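You operate a simulated robot arm through the tools that you are given. There is no shell and no other tool. Be economical: measure what you need, move in short steps, check, and stop when the job is done.

The job below is to be done with a simulated robot arm. You get a single attempt, and the scene is never put back.

TASK
Stamp the small parcel as its label asks and shut it in the briefcase.
Fine: damp the stamp on the sponge, press it on the marked square; the other stamps stay dry; nothing damp on papers; shut the lid, fingers clear of the rim.

It is judged by the outcome, as a careful person would: the job done as asked, and still so three seconds after it is handed in. It fails if anything else is knocked over, pushed out of place, dropped, spilled or broken. Lids that push on must go on centred and level and be pressed home; caps that screw on are set level and turned clockwise until they are tight.

THE ROBOT
A 6-joint arm with a two-finger parallel gripper, fixed in place. Base frame: the origin is at the foot of the arm, x ahead of it, y to its left, z up; the work surface is at about z = 77. Readings come in cm, rad, newtons and seconds.
With the tool pointing down near the work surface it reaches from about 16 to 74 cm from the base axis. Its first joint turns from -2.897 to 2.897 rad. Payload 3.91 kg.
The TCP is the grasp point between the finger pads, 3 cm short of the fingertips. In the tool frame z runs along the fingers and y along their closing line. The gripper opens to 11 cm. The fingers are 2 cm wide and 1 cm thick; the gripper's body (4.8 by 11.2 cm) begins 5.5 cm behind the TCP.
Orientation is told as [roll, pitch, yaw] about the base's x, y, z axes, in that order, counted from this pose: with the fingers straight down and closing along the base's y, the tool's x points along the base's -x, its y along +y and its z along -z.

THE INTERFACE
- The arm moves only by the tool arm_command. Its argument "increments" is text: rows parted by semicolons, each of 7 numbers parted by spaces: the opening in per cent of the stroke, from 0 (shut) to 100 (fully open), then the shift along the base's x, y, z in units of 20 mm (1.0 is 20 mm), then the turn, a rotation vector about the base's x, y, z in units of 4 degrees (1.0 is 4 degrees). In form: gripper x y z wx wy wz; .... A call has 1 to 12 rows; each row shifts and turns the commanded pose from where the row before left it. A call with a number of a shift or a turn outside -1 to 1 is refused whole. A row lasts 0.2 s, in which the tool goes at most 5 cm and 0.15 rad; a call with a longer step from one row to the next is refused whole, and so is a gripper value outside its range. Where a pose cannot be reached the arm comes as near as it can. A force on the tool above 40 N (or 10 N above the force at the start of the call, whichever is more), or a blocked arm, ends the call early, and 0.2 s more pass. Each finger travels about 4.5 cm/s and halts on what it meets, pressing with about 29 N; the grip force reading is that of the motor and also rises with nothing between the fingers. The clock runs only during rows and for 0.2 s after the last one: add rows that do not move to give the fingers time. It gives the time, the measured TCP pose, the force on the tool (base axes), the opening and the grip force at its end, in the units of the frame above (readings bear some noise), and new pictures: "views" is both (left out), scene, wrist or none.
- Cameras (640 x 400 px; columns grow to the right, rows downward): "scene" is fixed at [22.06, 50.07, 154.85]; the picture's right is [-0.99, -0.10, 0.00], its down [-0.05, 0.48, -0.87] and it looks along [0.09, -0.87, -0.49] (base axes); focal length 323 px, centre (320, 200). "wrist" rides on the gripper at [7.1, 2.2, -10.7] in the tool frame; the picture's right is [-0.29, 0.96, 0.00], its down [-0.76, -0.23, -0.61] and it looks along [-0.58, -0.18, 0.79] (tool axes); focal length 243 px, centre (320, 200). There is no depth. A picture from a camera that has moved, and an enlarged one, comes with that camera's place and axes in the base frame and with its lens.
- move_column(by): slides the trunk up (or, below 0, down) by that many cm; the arm rides with it, the base frame stays. It gives what a move gives, with no picture.
- close_up(camera, box): a new picture of the part [left, top, right, bottom] of that camera's present view, enlarged. It takes no simulated time.
- hand_in(): hands the job in; it is judged then, once.

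Work in short steps. Places have to be worked out from the pictures, the camera data and where the tool is seen: move nearer, look again, correct. Check each grasp and each placing, and mend what went wrong. You have 120 turns and 200 pictures in all, those below and enlarged ones among them. Open the gripper and draw the arm clear of the work before you hand the job in, unless the task says otherwise; then end with one line.

The tools are called after ">>>" by a JSON object that holds its "fn" and its "kwargs". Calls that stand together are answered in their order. arm_command: Moves the arm, as the interface text tells. Its arguments: {"type":"object","properties":{"increments":{"type":"string"},"views":{"type":"string","enum":["both","scene","wrist","none"]}},"required":["increments"]} The other tools are called the same way: move_column (by) slides the trunk up or down; close_up (camera, box) takes an enlarged picture of a part of a camera's view; hand_in () hands the job in.

At the start:

```text
time_s: 0.0
tcp_pos: [36.32, -5.73, 129.7]
tool_rot: [0.0, -0.001, 0.0]
ft_force: [-0.1, 0.2, 0.5]
gripper_width: 11.0
finger_force: 0.1
trunk travel left (down, up): [-52.5, 6.5]
```

scene: 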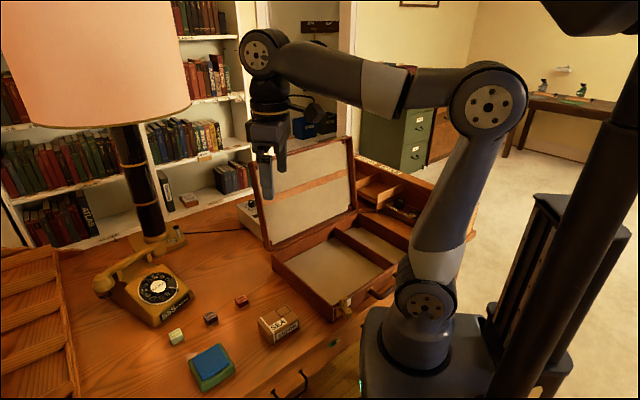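
wrist: 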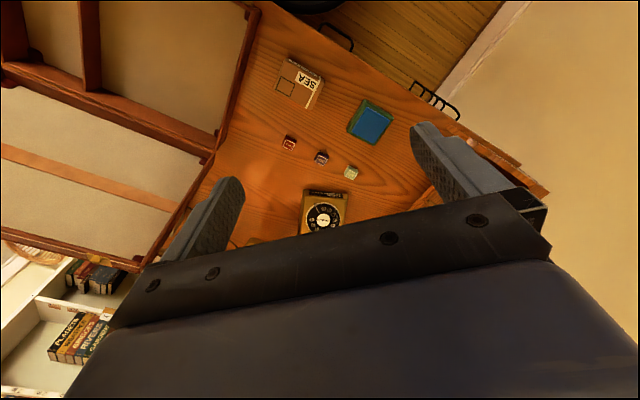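

The pictures show a parcel labelled SEA with a marked square, three small stamps, a blue sponge in a green tray and an open briefcase. I enlarge these to read them.

>>> {"fn": "close_up", "kwargs": {"camera": "scene", "box": [150, 280, 310, 380]}}

>>> {"fn": "close_up", "kwargs": {"camera": "wrist", "box": [250, 40, 410, 240]}}

>>> {"fn": "close_up", "kwargs": {"camera": "scene", "box": [230, 120, 440, 330]}}

```text
4.00 times, centred on (230, 330) of scene
camera zoom: at [22.06, 50.07, 154.85], right [-0.99, -0.1, 0.0], down [-0.05, 0.48, -0.87], along [0.09, -0.87, -0.49], focal length 1294 px, centre (680, -320)
```

zoom: 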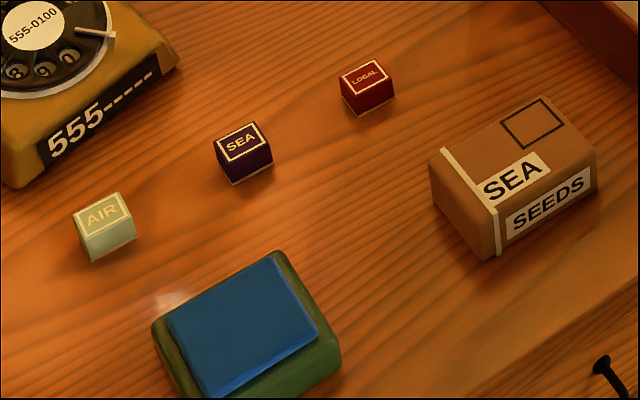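

```text
2.00 times, centred on (330, 140) of wrist
camera zoom: at [29.2, -3.52, 140.41], right [0.29, 0.96, 0.0], down [0.76, -0.23, 0.61], along [0.58, -0.18, -0.79], focal length 485 px, centre (300, 320)
```

zoom: 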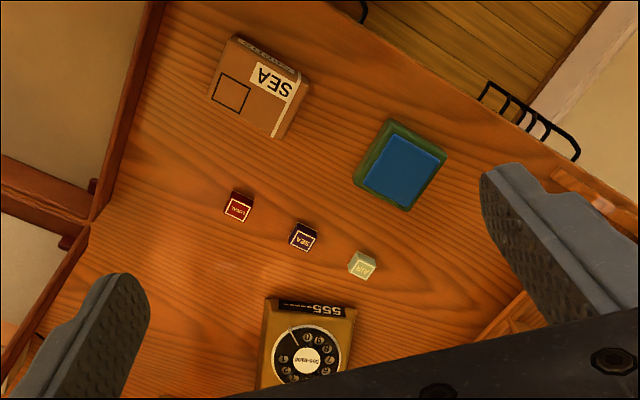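

```text
1.90 times, centred on (335, 225) of scene
camera zoom: at [22.06, 50.07, 154.85], right [-0.99, -0.1, 0.0], down [-0.05, 0.48, -0.87], along [0.09, -0.87, -0.49], focal length 616 px, centre (291, 152)
```

zoom: 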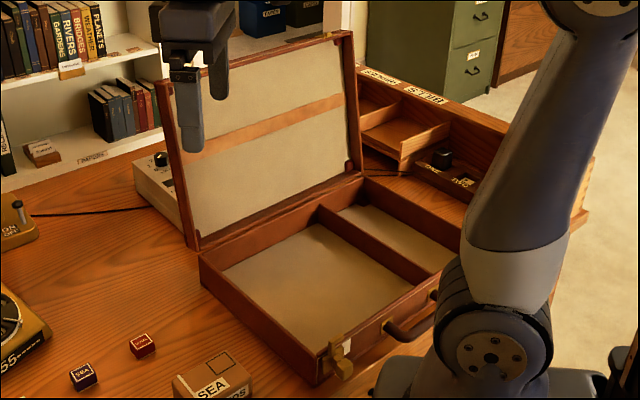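

Scene and wrist views agree: SEA stamp is near (60.4,-12.7), sponge near (54.5,2), marked square near (39.3,-15.3), all turned about 45°. I move above the SEA stamp and yaw 45°.

>>> {"fn": "arm_command", "kwargs": {"increments": "60 1 -0.29 -1 0 0 0.9375;60 1 -0.29 -1 0 0 0.9375;60 1 -0.29 -1 0 0 0.9375;60 1 -0.29 -1 0 0 0.9375;60 1 -0.29 -1 0 0 0.9375;60 1 -0.29 -1 0 0 0.9375;60 1 -0.29 -1 0 0 0.9375;60 1 -0.29 -1 0 0 0.9375;60 1 -0.29 -1 0 0 0.9375;60 1 -0.29 -1 0 0 0.9375;60 1 -0.29 -1 0 0 0.9375;60 1 -0.29 -1 0 0 0.9375"}}

```text
time_s: 2.6
tcp_pos: [60.41, -12.65, 105.84]
tool_rot: [-0.001, 0.0, 0.786]
ft_force: [-0.2, -0.1, -0.1]
gripper_width: 6.58
finger_force: 0.1
trunk travel left (down, up): [-52.5, 6.5]
camera wrist: at [53.9, -16.15, 116.49], right [-0.47, 0.88, 0.0], down [0.7, 0.38, 0.61], along [0.54, 0.29, -0.79], focal length 243 px, centre (320, 200)
```

scene: 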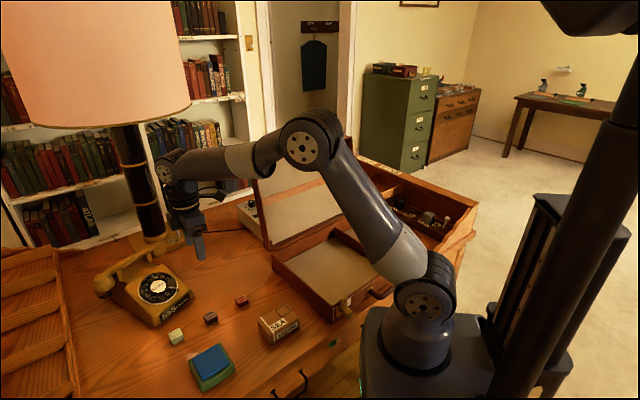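
wrist: 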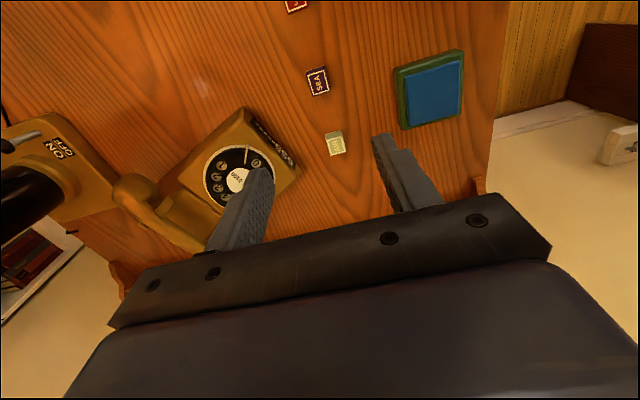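

Stamp now reads (60.8,-12.8), upright and square to the fingers. I go down to z≈88 and look again.

>>> {"fn": "arm_command", "kwargs": {"increments": "60 0.03 0 -1 0 0 0;60 0.03 0 -1 0 0 0;60 0.03 0 -1 0 0 0;60 0.03 0 -1 0 0 0;60 0.03 0 -1 0 0 0;60 0 0 -1 0 0 0;60 0 0 -1 0 0 0;60 0 0 -1 0 0 0;60 0 0 -0.9 0 0 0"}}

>>> {"fn": "close_up", "kwargs": {"camera": "wrist", "box": [220, 60, 420, 260]}}

>>> {"fn": "close_up", "kwargs": {"camera": "scene", "box": [160, 260, 310, 380]}}

```text
time_s: 4.6
tcp_pos: [60.71, -12.68, 87.92]
tool_rot: [-0.001, 0.001, 0.785]
ft_force: [-0.1, 0.3, -1.3]
gripper_width: 6.62
finger_force: 0.0
trunk travel left (down, up): [-52.5, 6.5]
camera wrist: at [54.09, -16.11, 98.6], right [-0.47, 0.88, 0.0], down [0.7, 0.37, 0.61], along [0.54, 0.29, -0.79], focal length 243 px, centre (320, 200)
```

scene: 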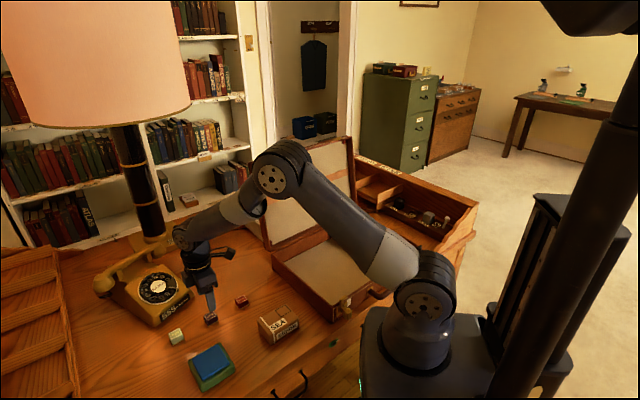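
wrist: 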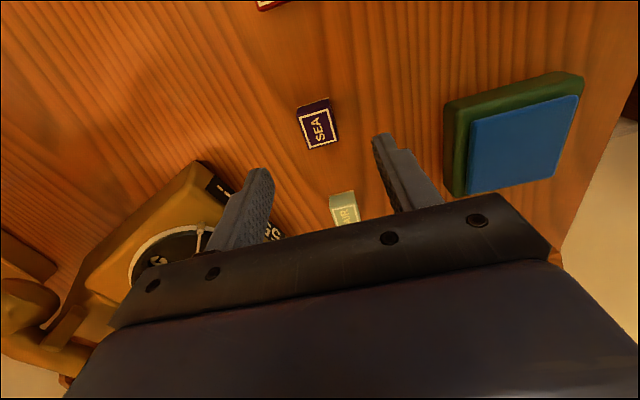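

```text
2.00 times, centred on (320, 160) of wrist
camera zoom: at [54.09, -16.11, 98.6], right [-0.47, 0.88, 0.0], down [0.7, 0.37, 0.61], along [0.54, 0.29, -0.79], focal length 485 px, centre (320, 280)
```

zoom: 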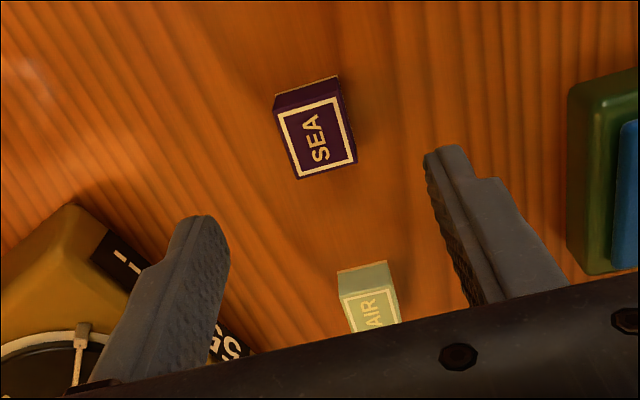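

```text
3.33 times, centred on (235, 320) of scene
camera zoom: at [22.06, 50.07, 154.85], right [-0.99, -0.1, 0.0], down [-0.05, 0.48, -0.87], along [0.09, -0.87, -0.49], focal length 1078 px, centre (603, -200)
```

zoom: 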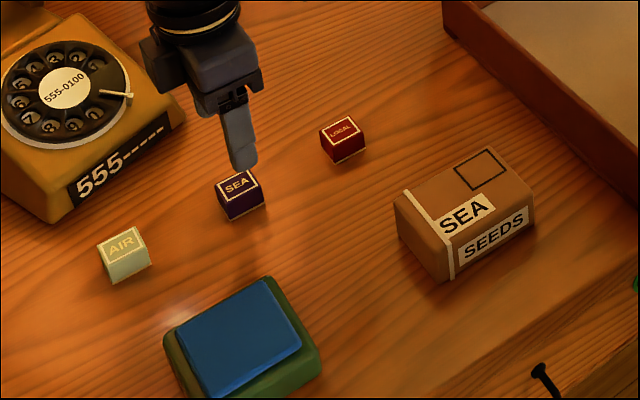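

Stamp centre (60.7,-12.6), aligned with the fingers. I go down so the tips stop about 1 cm above the table, then close.

>>> {"fn": "arm_command", "kwargs": {"increments": "60 0 0.02 -1 0 0 0.2;60 0 0.02 -1 0 0 0.2;60 0 0 -1 0 0 0;60 0 0 -0.36 0 0 0;60 0 0 0 0 0 0;0 0 0 0 0 0 0;0 0 0 0 0 0 0;0 0 0 0 0 0 0;0 0 0 0 0 0 0;0 0 0 0 0 0 0"}}

>>> {"fn": "close_up", "kwargs": {"camera": "scene", "box": [170, 270, 270, 350]}}

```text
time_s: 6.8
tcp_pos: [60.68, -12.55, 81.09]
tool_rot: [0.0, 0.0, 0.812]
ft_force: [0.2, -0.6, 0.0]
gripper_width: 2.65
finger_force: 28.8
trunk travel left (down, up): [-52.5, 6.5]
camera wrist: at [54.16, -16.19, 91.86], right [-0.5, 0.87, 0.0], down [0.69, 0.39, 0.61], along [0.53, 0.3, -0.79], focal length 243 px, centre (320, 200)
```

scene: 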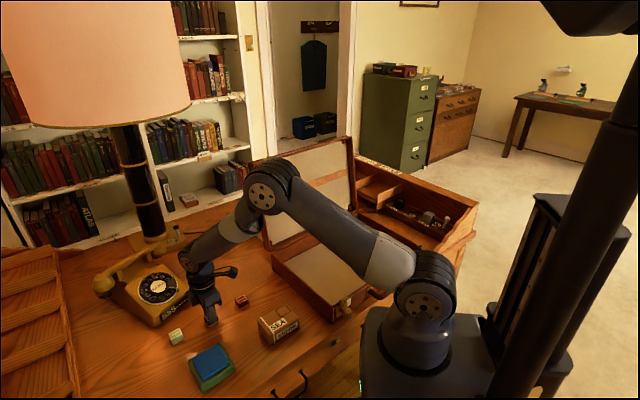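
wrist: 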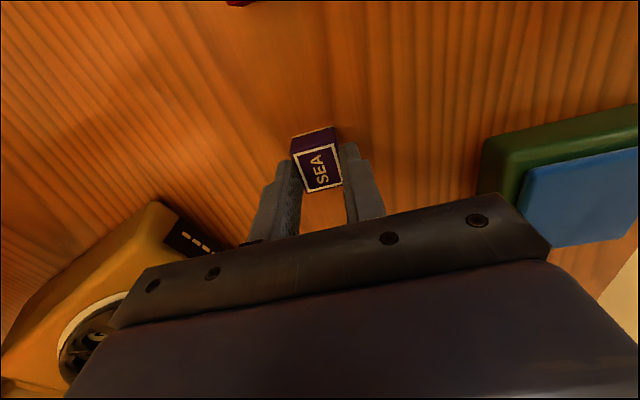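

```text
5.00 times, centred on (220, 310) of scene
camera zoom: at [22.06, 50.07, 154.85], right [-0.99, -0.1, 0.0], down [-0.05, 0.48, -0.87], along [0.09, -0.87, -0.49], focal length 1617 px, centre (820, -350)
```

zoom: 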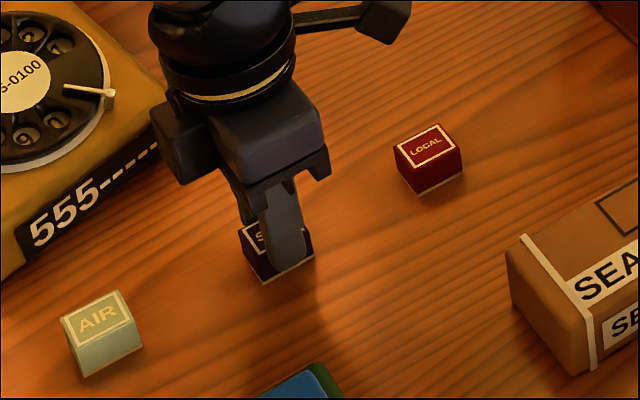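

Gripped at 2.65 cm. I lift it and carry it over the sponge.

>>> {"fn": "arm_command", "kwargs": {"increments": "0 0 0 1 0 0 0;0 0 0 1 0 0 0;0 0 0 1 0 0 0;0 0 0 1 0 0 0;0 -0.4 0.9 0.5 0 0 0;0 -0.4 0.9 0 0 0 0;0 -0.4 0.9 0 0 0 0;0 -0.4 0.9 0 0 0 0;0 -0.4 0.9 0 0 0 0;0 -0.4 0.9 0 0 0 0;0 -0.4 0.9 0 0 0 0;0 -0.3 0.9 0 0 0 0"}}

>>> {"fn": "close_up", "kwargs": {"camera": "scene", "box": [150, 280, 310, 400]}}

```text
time_s: 9.4
tcp_pos: [54.42, 1.85, 90.3]
tool_rot: [0.0, 0.0, 0.814]
ft_force: [-0.7, -0.4, 0.6]
gripper_width: 0.0
finger_force: 29.1
trunk travel left (down, up): [-52.5, 6.5]
camera wrist: at [47.9, -1.83, 100.92], right [-0.5, 0.87, 0.0], down [0.69, 0.39, 0.61], along [0.53, 0.3, -0.79], focal length 243 px, centre (320, 200)
```

scene: 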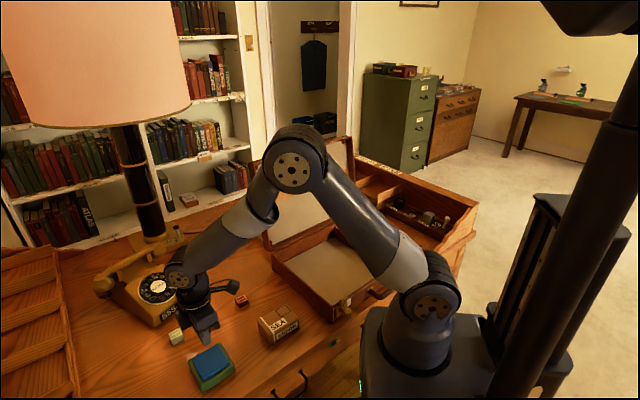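
wrist: 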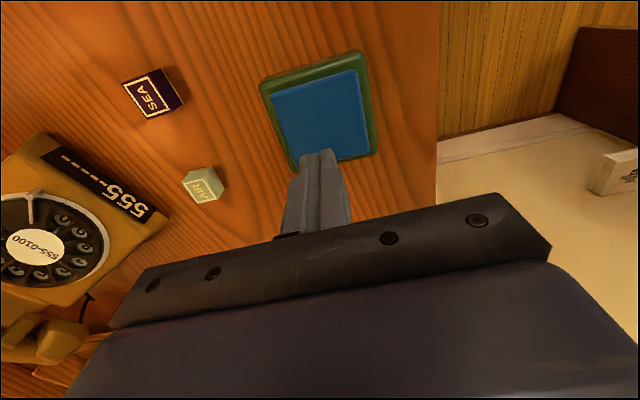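

```text
3.33 times, centred on (230, 340) of scene
camera zoom: at [22.06, 50.07, 154.85], right [-0.99, -0.1, 0.0], down [-0.05, 0.48, -0.87], along [0.09, -0.87, -0.49], focal length 1078 px, centre (620, -267)
```

zoom: 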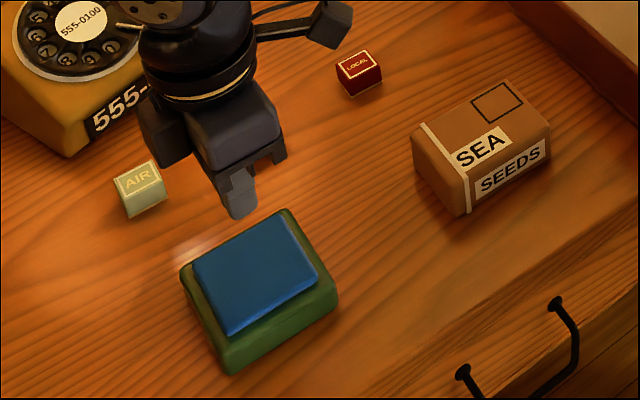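

The stamp slipped out and still stands upright near (59.6,-11.4). I go back above it, open, and look before a deeper grip.

>>> {"fn": "arm_command", "kwargs": {"increments": "0 0.33 -0.83 0 0 0 0;0 0.33 -0.83 0 0 0 0;0 0.33 -0.83 0 0 0 0;0 0.33 -0.83 0 0 0 0;60 0.33 -0.83 0 0 0 0;60 0.33 -0.83 0 0 0 0;60 0.33 -0.83 0 0 0 0;60 0.33 -0.83 -0.6 0 0 0;60 0 0 -0.5 0 0 0", "views": "none"}}

>>> {"fn": "close_up", "kwargs": {"camera": "wrist", "box": [240, 80, 400, 200]}}

>>> {"fn": "close_up", "kwargs": {"camera": "scene", "box": [170, 280, 260, 350]}}

```text
time_s: 11.4
tcp_pos: [59.65, -11.45, 88.1]
tool_rot: [0.0, -0.001, 0.812]
ft_force: [-0.6, -0.2, 0.0]
gripper_width: 6.59
finger_force: 0.0
trunk travel left (down, up): [-52.5, 6.5]
```

```text
3.33 times, centred on (320, 140) of wrist
camera zoom: at [53.2, -15.16, 98.75], right [-0.5, 0.87, 0.0], down [0.69, 0.39, 0.61], along [0.53, 0.3, -0.79], focal length 809 px, centre (320, 400)
```

zoom: 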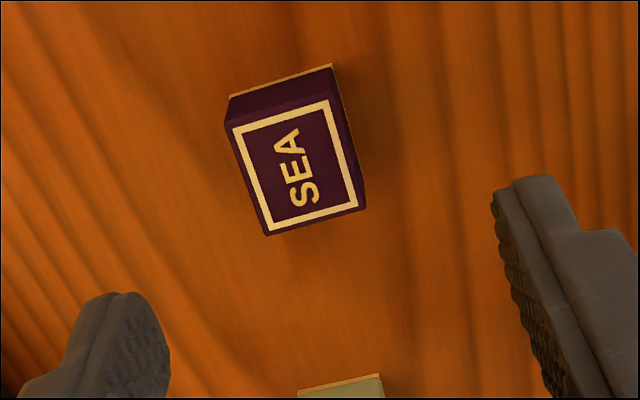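

```text
5.71 times, centred on (215, 315) of scene
camera zoom: at [22.06, 50.07, 154.85], right [-0.99, -0.1, 0.0], down [-0.05, 0.48, -0.87], along [0.09, -0.87, -0.49], focal length 1848 px, centre (920, -457)
```

zoom: 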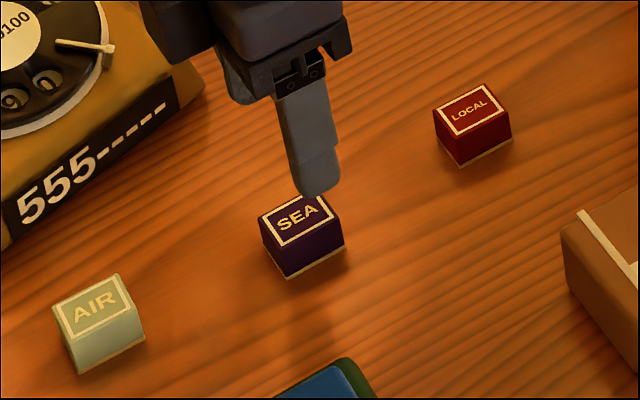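

The stamp is at about (60.1,-11.95), upright. I centre, descend to tips about 0.4 cm above the table, grip, wait, and lift slowly a little.

>>> {"fn": "arm_command", "kwargs": {"increments": "60 0.24 -0.25 -1 0 0 -0.2;60 0 0 -1 0 0 0;60 0 0 -1 0 0 0;60 0 0 -0.7 0 0 0;60 0 0 -0.15 0 0 0;0 0 0 0 0 0 0;0 0 0 0 0 0 0;0 0 0 0 0 0 0;0 0 0 0 0 0 0;0 0 0 0 0 0 0;0 0 0 0 0 0 0;0 0 0 0 0 0 0", "views": "wrist"}}

>>> {"fn": "arm_command", "kwargs": {"increments": "0 0 0 0.3 0 0 0;0 0 0 0.3 0 0 0;0 0 0 0.4 0 0 0;0 0 0 0.5 0 0 0;0 0 0 0 0 0 0"}}

>>> {"fn": "close_up", "kwargs": {"camera": "scene", "box": [170, 280, 260, 350]}}

```text
time_s: 14.0
tcp_pos: [60.25, -11.94, 80.39]
tool_rot: [0.0, 0.0, 0.798]
ft_force: [0.4, 0.8, 0.0]
gripper_width: 2.66
finger_force: 29.1
trunk travel left (down, up): [-52.5, 6.5]
camera wrist: at [53.67, -15.52, 91.04], right [-0.48, 0.88, 0.0], down [0.69, 0.38, 0.61], along [0.53, 0.29, -0.79], focal length 243 px, centre (320, 200)
```

wrist: 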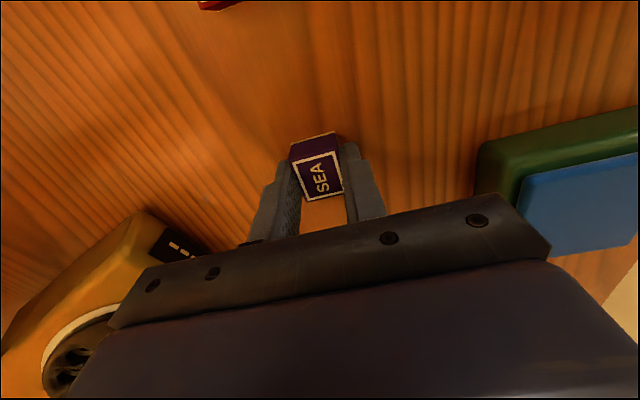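

```text
time_s: 15.2
tcp_pos: [60.09, -11.91, 83.37]
tool_rot: [0.0, 0.001, 0.799]
ft_force: [-0.4, 0.8, -0.8]
gripper_width: 2.65
finger_force: 29.0
trunk travel left (down, up): [-52.5, 6.5]
camera wrist: at [53.7, -15.5, 94.03], right [-0.48, 0.88, 0.0], down [0.69, 0.38, 0.61], along [0.53, 0.29, -0.79], focal length 243 px, centre (320, 200)
```

scene: 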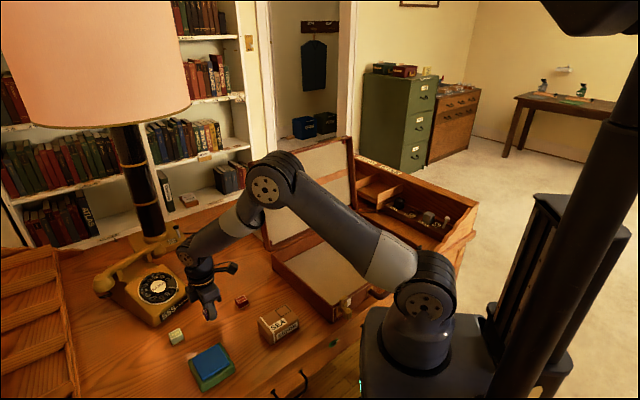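
wrist: 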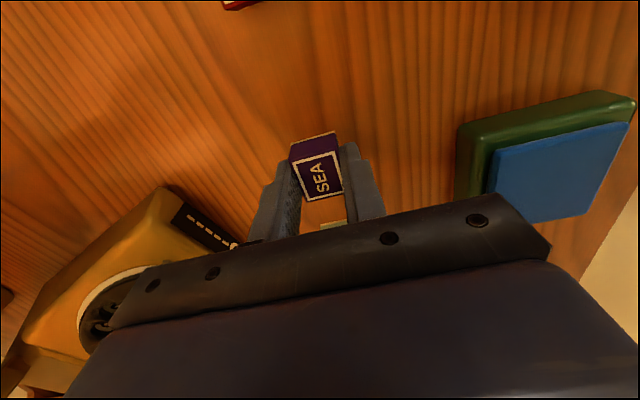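

```text
5.71 times, centred on (215, 315) of scene
camera zoom: at [22.06, 50.07, 154.85], right [-0.99, -0.1, 0.0], down [-0.05, 0.48, -0.87], along [0.09, -0.87, -0.49], focal length 1848 px, centre (920, -457)
```

zoom: 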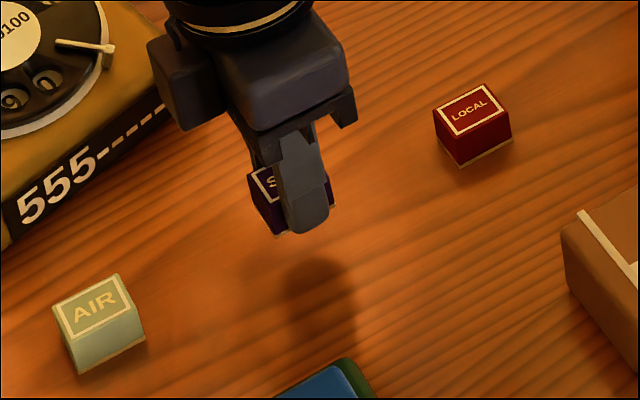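

Held now. I raise gently to z≈88 and carry it over the sponge at moderate pace.

>>> {"fn": "arm_command", "kwargs": {"increments": "0 0 0 0.5 0 0 0;0 0 0 0.6 0 0 0;0 0 0 0.6 0 0 0;0 0 0 0.5 0 0 0;0 -0.2 0.4 0 0 0 0;0 -0.2 0.6 0 0 0 0;0 -0.2 0.6 0 0 0 0;0 -0.3 0.6 0 0 0 0;0 -0.3 0.6 0 0 0 0;0 -0.3 0.6 0 0 0 0;0 -0.3 0.6 0 0 0 0;0 -0.3 0.6 0 0 0 0", "views": "none"}}

>>> {"fn": "arm_command", "kwargs": {"increments": "0 -0.3 0.6 0 0 0 0;0 -0.3 0.6 0 0 0 0;0 -0.15 0.6 0 0 0 0;0 0 0.55 0 0 0 0;0 0 0 0 0 0 0"}}

>>> {"fn": "close_up", "kwargs": {"camera": "scene", "box": [150, 280, 310, 400]}}

```text
time_s: 17.8
tcp_pos: [55.98, -2.77, 87.82]
tool_rot: [0.0, -0.001, 0.799]
ft_force: [1.6, -0.1, -0.5]
gripper_width: 2.67
finger_force: 28.5
trunk travel left (down, up): [-52.5, 6.5]
```

```text
time_s: 19.0
tcp_pos: [54.48, 1.84, 87.64]
tool_rot: [0.0, 0.002, 0.8]
ft_force: [0.4, 0.2, 0.1]
gripper_width: 2.67
finger_force: 29.3
trunk travel left (down, up): [-52.5, 6.5]
camera wrist: at [47.91, -1.68, 98.36], right [-0.48, 0.88, 0.0], down [0.69, 0.38, 0.61], along [0.53, 0.29, -0.79], focal length 243 px, centre (320, 200)
```

scene: 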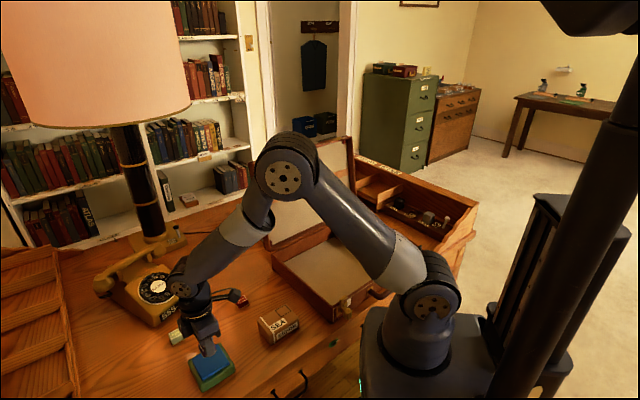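
wrist: 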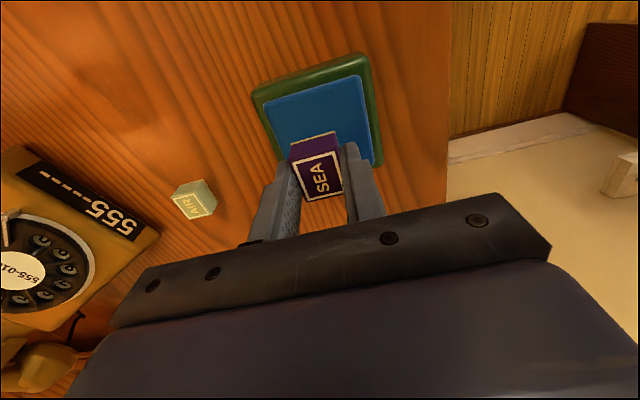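

```text
3.33 times, centred on (230, 340) of scene
camera zoom: at [22.06, 50.07, 154.85], right [-0.99, -0.1, 0.0], down [-0.05, 0.48, -0.87], along [0.09, -0.87, -0.49], focal length 1078 px, centre (620, -267)
```

zoom: 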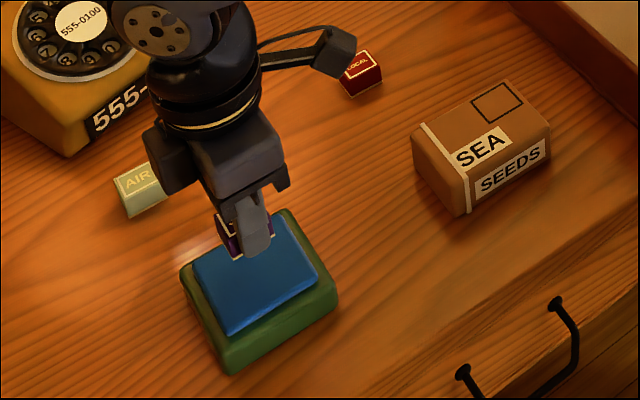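

The stamp is over the pad; pad centre ≈ (54.1,1.6). I lower carefully until contact.

>>> {"fn": "arm_command", "kwargs": {"increments": "0 -0.15 -0.1 -0.6 0 0 0;0 0 0 -0.6 0 0 0;0 0 0 -0.3 0 0 0;0 0 0 -0.15 0 0 0;0 0 0 -0.15 0 0 0;0 0 0 -0.15 0 0 0;0 0 0 0 0 0 0", "views": "wrist"}}

>>> {"fn": "close_up", "kwargs": {"camera": "scene", "box": [180, 310, 260, 400]}}

```text
time_s: 20.6
tcp_pos: [54.32, 1.67, 84.08]
tool_rot: [-0.004, -0.004, 0.798]
ft_force: [-1.2, 1.2, 23.5]
gripper_width: 2.66
finger_force: 29.2
trunk travel left (down, up): [-52.5, 6.5]
camera wrist: at [47.69, -1.86, 94.66], right [-0.48, 0.88, 0.0], down [0.69, 0.38, 0.61], along [0.54, 0.29, -0.79], focal length 243 px, centre (320, 200)
```

wrist: 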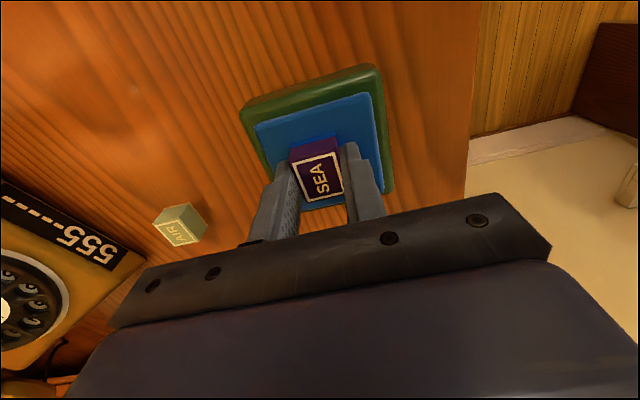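

```text
4.44 times, centred on (220, 355) of scene
camera zoom: at [22.06, 50.07, 154.85], right [-0.99, -0.1, 0.0], down [-0.05, 0.48, -0.87], along [0.09, -0.87, -0.49], focal length 1437 px, centre (764, -489)
```

zoom: 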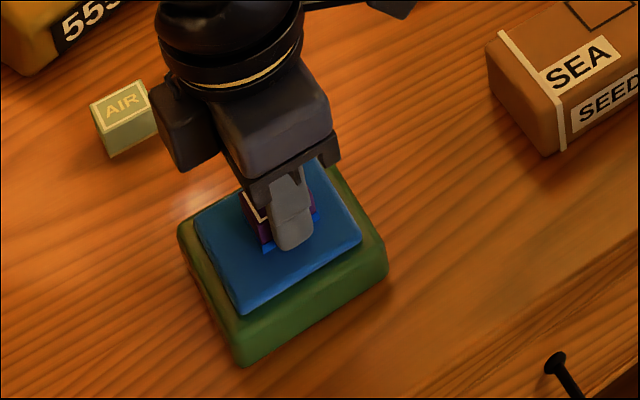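

Pressed at 23.5 N on the pad, stamp still square in the grip. I lift gently and carry it towards the parcel, stopping above it.

>>> {"fn": "arm_command", "kwargs": {"increments": "0 0 0 0.1 0 0 0;0 0 0 0.2 0 0 0;0 0 0 0.4 0 0 0;0 0 0 0.7 0 0 0;0 0 0 0.8 0 0 0;0 0 0 0.9 0 0 0;0 -0.3 -0.3 0.6 0 0 0;0 -0.6 -0.6 0.2 0 0 0;0 -0.6 -0.6 0 0 0 0;0 -0.6 -0.7 0 0 0 0;0 -0.6 -0.7 0 0 0 0;0 -0.6 -0.7 0 0 0 0", "views": "none"}}

>>> {"fn": "arm_command", "kwargs": {"increments": "0 -0.6 -0.7 0 0 0 0;0 -0.6 -0.7 0 0 0 0;0 -0.6 -0.7 0 0 0 0;0 -0.6 -0.7 0 0 0 0;0 -0.6 -0.7 0 0 0 0;0 -0.6 -0.7 0 0 0 0;0 -0.5 -0.6 0 0 0 0;0 0 0 0 0 0 0"}}

>>> {"fn": "close_up", "kwargs": {"camera": "scene", "box": [220, 270, 320, 350]}}

>>> {"fn": "close_up", "kwargs": {"camera": "wrist", "box": [240, 60, 400, 220]}}

```text
time_s: 23.2
tcp_pos: [47.67, -5.36, 91.62]
tool_rot: [-0.001, 0.0, 0.799]
ft_force: [-0.5, 0.1, 0.3]
gripper_width: 2.67
finger_force: 28.8
trunk travel left (down, up): [-52.5, 6.5]
```

```text
time_s: 25.0
tcp_pos: [39.6, -15.18, 91.62]
tool_rot: [0.0, 0.0, 0.799]
ft_force: [-0.4, 0.4, 0.1]
gripper_width: 2.68
finger_force: 28.7
trunk travel left (down, up): [-52.5, 6.5]
camera wrist: at [32.94, -18.67, 102.31], right [-0.48, 0.87, 0.0], down [0.69, 0.38, 0.61], along [0.53, 0.29, -0.79], focal length 243 px, centre (320, 200)
```

scene: 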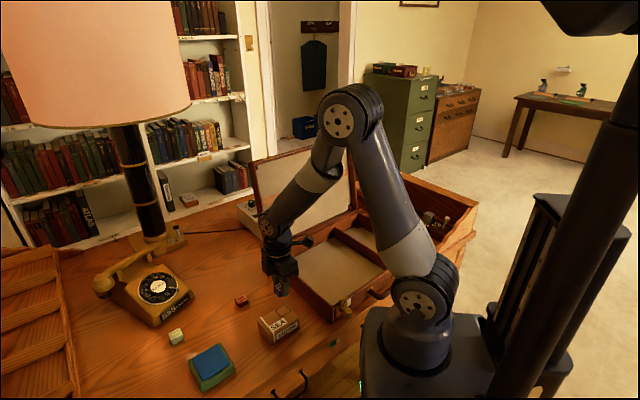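
wrist: 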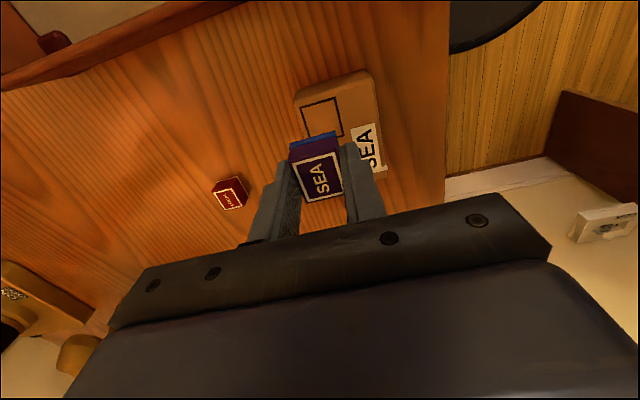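

```text
5.00 times, centred on (270, 310) of scene
camera zoom: at [22.06, 50.07, 154.85], right [-0.99, -0.1, 0.0], down [-0.05, 0.48, -0.87], along [0.09, -0.87, -0.49], focal length 1617 px, centre (570, -350)
```

zoom: 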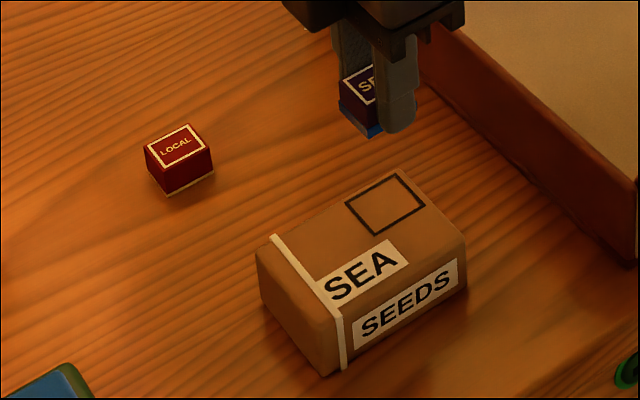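

```text
2.50 times, centred on (320, 140) of wrist
camera zoom: at [32.94, -18.67, 102.31], right [-0.48, 0.87, 0.0], down [0.69, 0.38, 0.61], along [0.53, 0.29, -0.79], focal length 606 px, centre (320, 350)
```

zoom: 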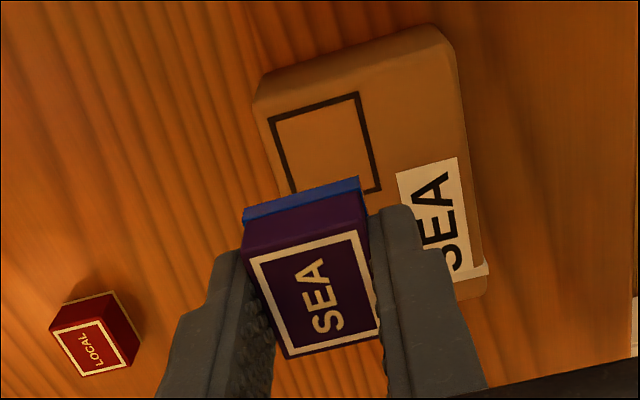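

Square centre is about (39.6,-15.05), parcel top z≈80.8, stamp parallel to it. I lower to just above and look.

>>> {"fn": "arm_command", "kwargs": {"increments": "0 0 0.05 -0.7 0 0 0;0 0 0 -0.8 0 0 0;0 0 0 -0.8 0 0 0;0 0 0 -0.5 0 0 0;0 0 0 -0.2 0 0 0;0 0 0 0 0 0 0", "views": "none"}}

>>> {"fn": "close_up", "kwargs": {"camera": "wrist", "box": [240, 80, 400, 220]}}

>>> {"fn": "close_up", "kwargs": {"camera": "scene", "box": [230, 270, 320, 350]}}

```text
time_s: 26.4
tcp_pos: [39.34, -14.94, 85.52]
tool_rot: [-0.001, 0.001, 0.799]
ft_force: [0.0, 0.1, -0.4]
gripper_width: 2.64
finger_force: 29.2
trunk travel left (down, up): [-52.5, 6.5]
```

```text
2.86 times, centred on (320, 150) of wrist
camera zoom: at [32.87, -18.59, 96.22], right [-0.48, 0.88, 0.0], down [0.69, 0.38, 0.61], along [0.53, 0.29, -0.79], focal length 693 px, centre (320, 343)
```

zoom: 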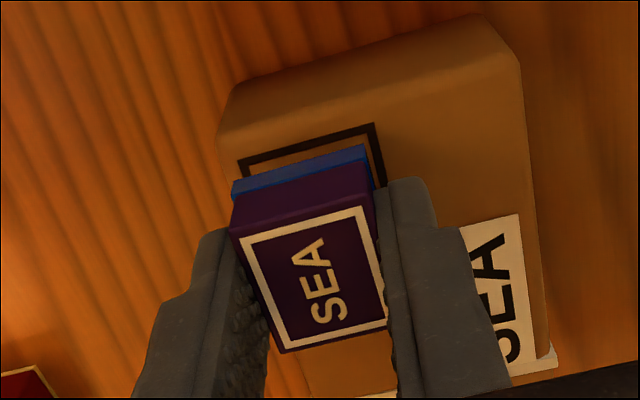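

```text
5.00 times, centred on (275, 310) of scene
camera zoom: at [22.06, 50.07, 154.85], right [-0.99, -0.1, 0.0], down [-0.05, 0.48, -0.87], along [0.09, -0.87, -0.49], focal length 1617 px, centre (545, -350)
```

zoom: 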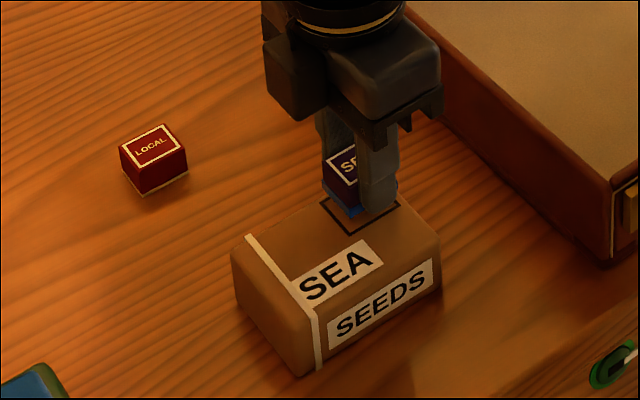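

The stamp seems about 0.3 cm short of the square's centre towards the far side, so I shift (+0.2,+0.25) and lower 1 cm, checking before contact.

>>> {"fn": "arm_command", "kwargs": {"increments": "0 0.1 0.125 0 0 0 0;0 0 0 -0.2 0 0 0;0 0 0 -0.2 0 0 0;0 0 0 0 0 0 0", "views": "none"}}

>>> {"fn": "close_up", "kwargs": {"camera": "wrist", "box": [240, 80, 400, 220]}}

>>> {"fn": "close_up", "kwargs": {"camera": "scene", "box": [250, 290, 310, 340]}}

```text
time_s: 27.4
tcp_pos: [39.56, -14.62, 84.84]
tool_rot: [0.0, 0.0, 0.799]
ft_force: [-0.1, 0.5, -0.7]
gripper_width: 2.68
finger_force: 28.7
trunk travel left (down, up): [-52.5, 6.5]
```

```text
2.86 times, centred on (320, 150) of wrist
camera zoom: at [33.08, -18.33, 95.43], right [-0.48, 0.88, 0.0], down [0.69, 0.38, 0.61], along [0.53, 0.29, -0.79], focal length 693 px, centre (320, 343)
```

zoom: 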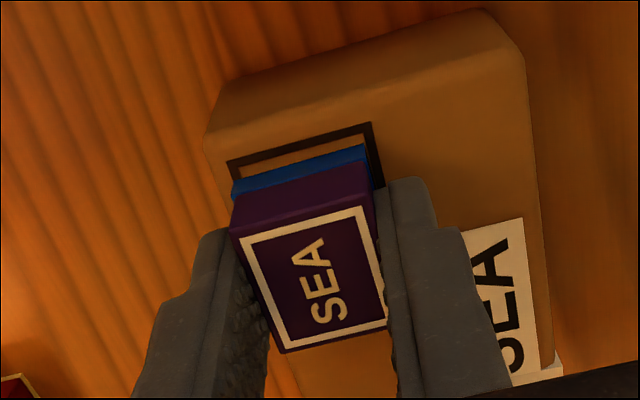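

```text
8.00 times, centred on (280, 315) of scene
camera zoom: at [22.06, 50.07, 154.85], right [-0.99, -0.1, 0.0], down [-0.05, 0.48, -0.87], along [0.09, -0.87, -0.49], focal length 2587 px, centre (640, -720)
```

zoom: 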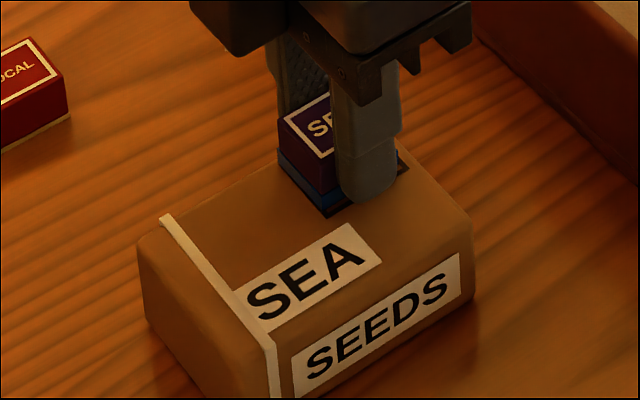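

Gap is close; I shift a last (+0.1,+0.2) cm and press down in small steps.

>>> {"fn": "arm_command", "kwargs": {"increments": "0 0.05 0.1 0 0 0 0;0 0 0 0 0 0 0;0 0 0 -0.15 0 0 0;0 0 0 -0.1 0 0 0;0 0 0 -0.1 0 0 0;0 0 0 -0.1 0 0 0;0 0 0 0 0 0 0", "views": "none"}}

>>> {"fn": "close_up", "kwargs": {"camera": "wrist", "box": [240, 80, 400, 220]}}

>>> {"fn": "close_up", "kwargs": {"camera": "scene", "box": [250, 290, 310, 340]}}

```text
time_s: 28.9
tcp_pos: [39.68, -14.55, 84.15]
tool_rot: [-0.005, -0.004, 0.801]
ft_force: [-6.5, 3.0, 26.6]
gripper_width: 2.67
finger_force: 29.1
trunk travel left (down, up): [-52.5, 6.5]
stopped in row 7: the force on the tool passed its limit (the readings are from after the stop); the commanded pose is now the measured one
```

```text
2.86 times, centred on (320, 150) of wrist
camera zoom: at [33.1, -18.05, 94.84], right [-0.48, 0.87, 0.0], down [0.69, 0.39, 0.61], along [0.54, 0.29, -0.79], focal length 693 px, centre (320, 343)
```

zoom: 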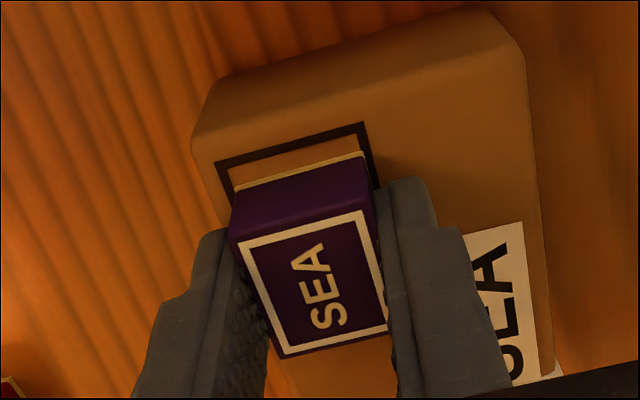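

```text
8.00 times, centred on (280, 315) of scene
camera zoom: at [22.06, 50.07, 154.85], right [-0.99, -0.1, 0.0], down [-0.05, 0.48, -0.87], along [0.09, -0.87, -0.49], focal length 2587 px, centre (640, -720)
```

zoom: 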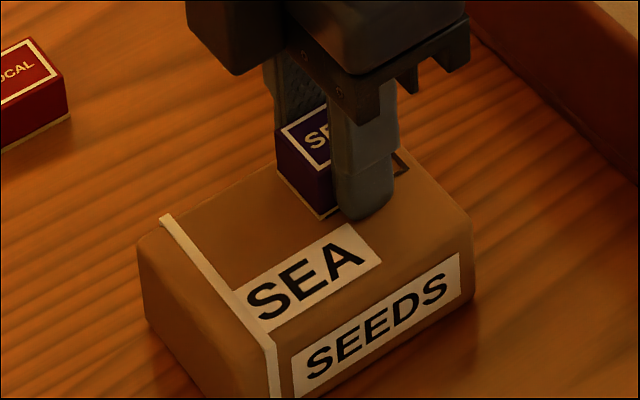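

The stamp's face lost its blue, so the print was made (26 N). I lift straight up and inspect the mark.

>>> {"fn": "arm_command", "kwargs": {"increments": "0 0 0 0.2 0 0 0;0 0 0 0.4 0 0 0;0 0 0 0.7 0 0 0;0 0 0 0.8 0 0 0;0 0 0 0.8 0 0 0;0 0 0 0.7 0 0 0;0 0.5 0.4 0.2 0 0 0;0 0.7 0.6 0 0 0 0;0 0.7 0.3 0 0 0 0;0 0.7 0 0 0 0 0", "views": "wrist"}}

>>> {"fn": "close_up", "kwargs": {"camera": "scene", "box": [240, 280, 320, 350]}}

```text
time_s: 31.1
tcp_pos: [44.87, -12.09, 91.61]
tool_rot: [-0.004, -0.001, 0.798]
ft_force: [-0.7, -0.7, -2.0]
gripper_width: 2.67
finger_force: 29.6
trunk travel left (down, up): [-52.5, 6.5]
camera wrist: at [38.41, -15.56, 102.23], right [-0.48, 0.88, 0.0], down [0.69, 0.39, 0.61], along [0.53, 0.29, -0.79], focal length 243 px, centre (320, 200)
```

wrist: 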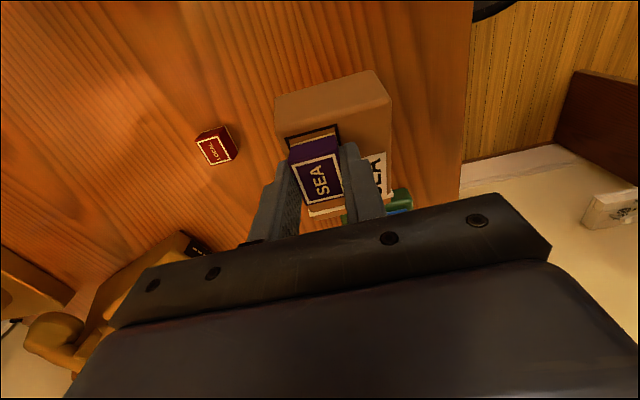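

```text
5.71 times, centred on (280, 315) of scene
camera zoom: at [22.06, 50.07, 154.85], right [-0.99, -0.1, 0.0], down [-0.05, 0.48, -0.87], along [0.09, -0.87, -0.49], focal length 1848 px, centre (549, -457)
```

zoom: 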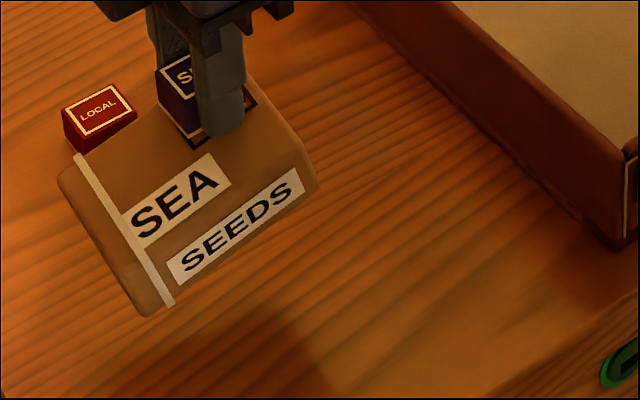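

Unexpected: the parcel came up with the stamp. I look closely before lowering it back.

>>> {"fn": "close_up", "kwargs": {"camera": "wrist", "box": [240, 60, 420, 230]}}

>>> {"fn": "close_up", "kwargs": {"camera": "scene", "box": [245, 270, 295, 335]}}

```text
2.35 times, centred on (330, 145) of wrist
camera zoom: at [38.41, -15.56, 102.23], right [-0.48, 0.88, 0.0], down [0.69, 0.39, 0.61], along [0.53, 0.29, -0.79], focal length 571 px, centre (296, 329)
```

zoom: 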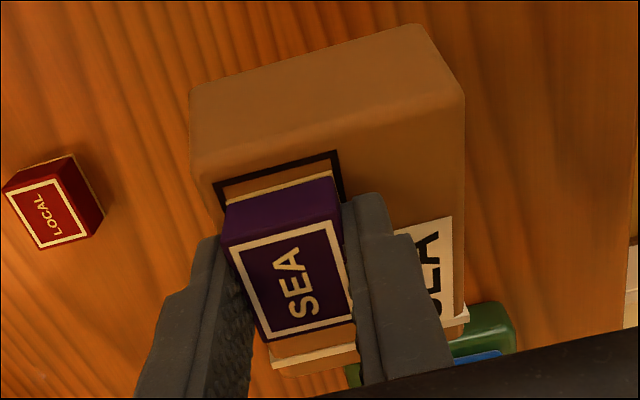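

```text
6.15 times, centred on (270, 302) of scene
camera zoom: at [22.06, 50.07, 154.85], right [-0.99, -0.1, 0.0], down [-0.05, 0.48, -0.87], along [0.09, -0.87, -0.49], focal length 1990 px, centre (628, -431)
```

zoom: 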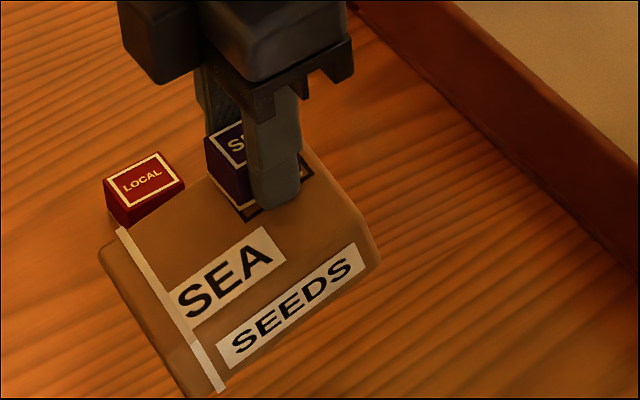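

The parcel is stuck to the stamp and hangs level. I carry it back to its place and lower it until it rests.

>>> {"fn": "arm_command", "kwargs": {"increments": "0 -0.5 0 0 0 0 0;0 -0.7 -0.3 0 0 0 0;0 -0.7 -0.5 0 0 0 0;0 -0.7 -0.4 0 0 0 0;0 0 0 -0.7 0 0 0;0 0 0 -0.8 0 0 0;0 0 0 -0.8 0 0 0;0 0 0 -0.6 0 0 0;0 0 0 -0.4 0 0 0;0 0 0 -0.2 0 0 0;0 0 0 -0.1 0 0 0;0 0 0 0 0 0 0", "views": "wrist"}}

>>> {"fn": "close_up", "kwargs": {"camera": "scene", "box": [240, 280, 320, 350]}}

```text
time_s: 33.7
tcp_pos: [39.86, -14.37, 84.35]
tool_rot: [-0.004, -0.003, 0.799]
ft_force: [0.4, -0.7, -2.0]
gripper_width: 2.67
finger_force: 28.8
trunk travel left (down, up): [-52.5, 6.5]
camera wrist: at [33.28, -17.87, 95.04], right [-0.48, 0.88, 0.0], down [0.69, 0.39, 0.61], along [0.54, 0.29, -0.79], focal length 243 px, centre (320, 200)
```

wrist: 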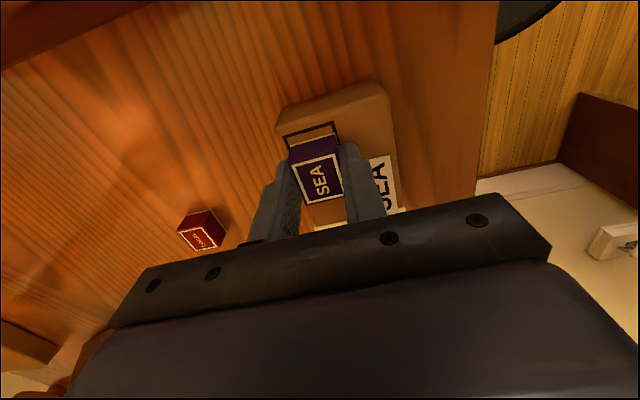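

```text
5.71 times, centred on (280, 315) of scene
camera zoom: at [22.06, 50.07, 154.85], right [-0.99, -0.1, 0.0], down [-0.05, 0.48, -0.87], along [0.09, -0.87, -0.49], focal length 1848 px, centre (549, -457)
```

zoom: 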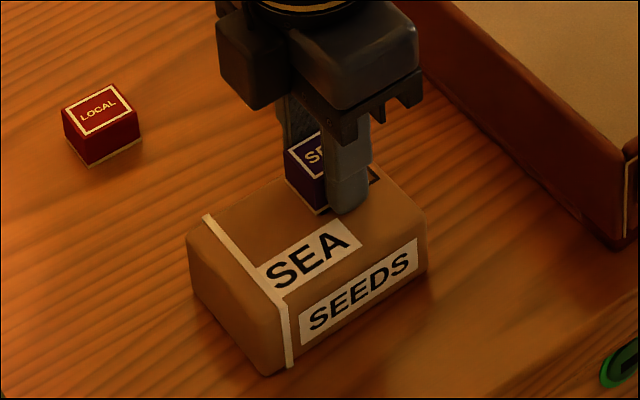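

Nearly down (still -2 N hanging). I lower in tiny steps until it bears on the table.

>>> {"fn": "arm_command", "kwargs": {"increments": "0 0 0 -0.05 0 0 0;0 0 0 -0.05 0 0 0;0 0 0 -0.05 0 0 0;0 0 0 0 0 0 0", "views": "none"}}

```text
time_s: 34.7
tcp_pos: [39.81, -14.36, 84.21]
tool_rot: [-0.005, -0.003, 0.799]
ft_force: [0.5, -1.4, 10.1]
gripper_width: 2.65
finger_force: 29.3
trunk travel left (down, up): [-52.5, 6.5]
```

The parcel rests (10 N). I open the fingers to see whether the stamp or the fingers hold the parcel.

>>> {"fn": "arm_command", "kwargs": {"increments": "40 0 0 0.05 0 0 0;40 0 0 0 0 0 0;40 0 0 0 0 0 0;40 0 0 0 0 0 0;40 0 0 0.4 0 0 0;40 0 0 0.8 0 0 0;40 0 0 0.8 0 0 0", "views": "none"}}

>>> {"fn": "close_up", "kwargs": {"camera": "wrist", "box": [240, 60, 400, 220]}}

>>> {"fn": "close_up", "kwargs": {"camera": "scene", "box": [245, 285, 315, 345]}}

```text
time_s: 36.3
tcp_pos: [39.82, -14.25, 88.14]
tool_rot: [-0.002, -0.003, 0.799]
ft_force: [0.4, -0.4, 0.5]
gripper_width: 4.39
finger_force: 0.1
trunk travel left (down, up): [-52.5, 6.5]
```

```text
2.50 times, centred on (320, 140) of wrist
camera zoom: at [33.16, -17.89, 98.89], right [-0.48, 0.88, 0.0], down [0.69, 0.39, 0.61], along [0.53, 0.29, -0.79], focal length 606 px, centre (320, 350)
```

zoom: 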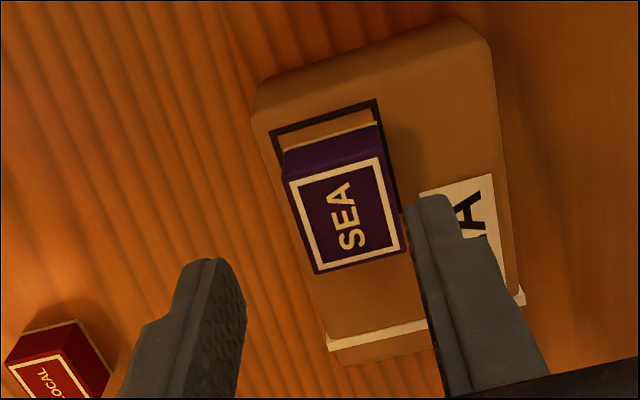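

```text
6.67 times, centred on (280, 315) of scene
camera zoom: at [22.06, 50.07, 154.85], right [-0.99, -0.1, 0.0], down [-0.05, 0.48, -0.87], along [0.09, -0.87, -0.49], focal length 2156 px, centre (587, -567)
```

zoom: 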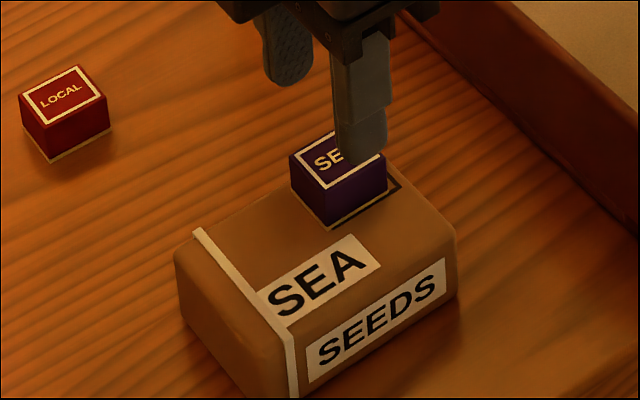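

The stamp sits on the parcel inside the square, its centre about (39.15,-13.75), slightly off my finger midline. I recentre, regrip higher, and try a gentle lift.

>>> {"fn": "arm_command", "kwargs": {"increments": "50 -0.33 0.25 0 0 0 0;50 0 0 0 0 0 0;50 0 0 -0.7 0 0 0;50 0 0 -0.7 0 0 0;50 0 0 -0.4 0 0 0;50 0 0 0 0 0 0", "views": "none"}}

>>> {"fn": "close_up", "kwargs": {"camera": "wrist", "box": [240, 60, 400, 220]}}

```text
time_s: 37.7
tcp_pos: [38.97, -13.8, 84.62]
tool_rot: [-0.002, -0.003, 0.8]
ft_force: [0.6, -0.4, -0.3]
gripper_width: 5.48
finger_force: 0.0
trunk travel left (down, up): [-52.5, 6.5]
```

```text
2.50 times, centred on (320, 140) of wrist
camera zoom: at [32.47, -17.36, 95.39], right [-0.48, 0.88, 0.0], down [0.69, 0.39, 0.61], along [0.54, 0.29, -0.79], focal length 606 px, centre (320, 350)
```

zoom: 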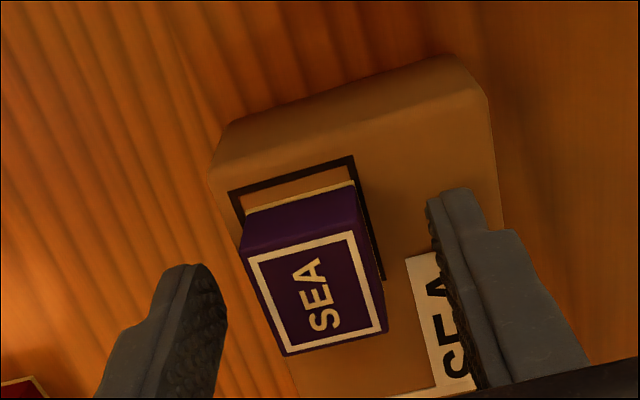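

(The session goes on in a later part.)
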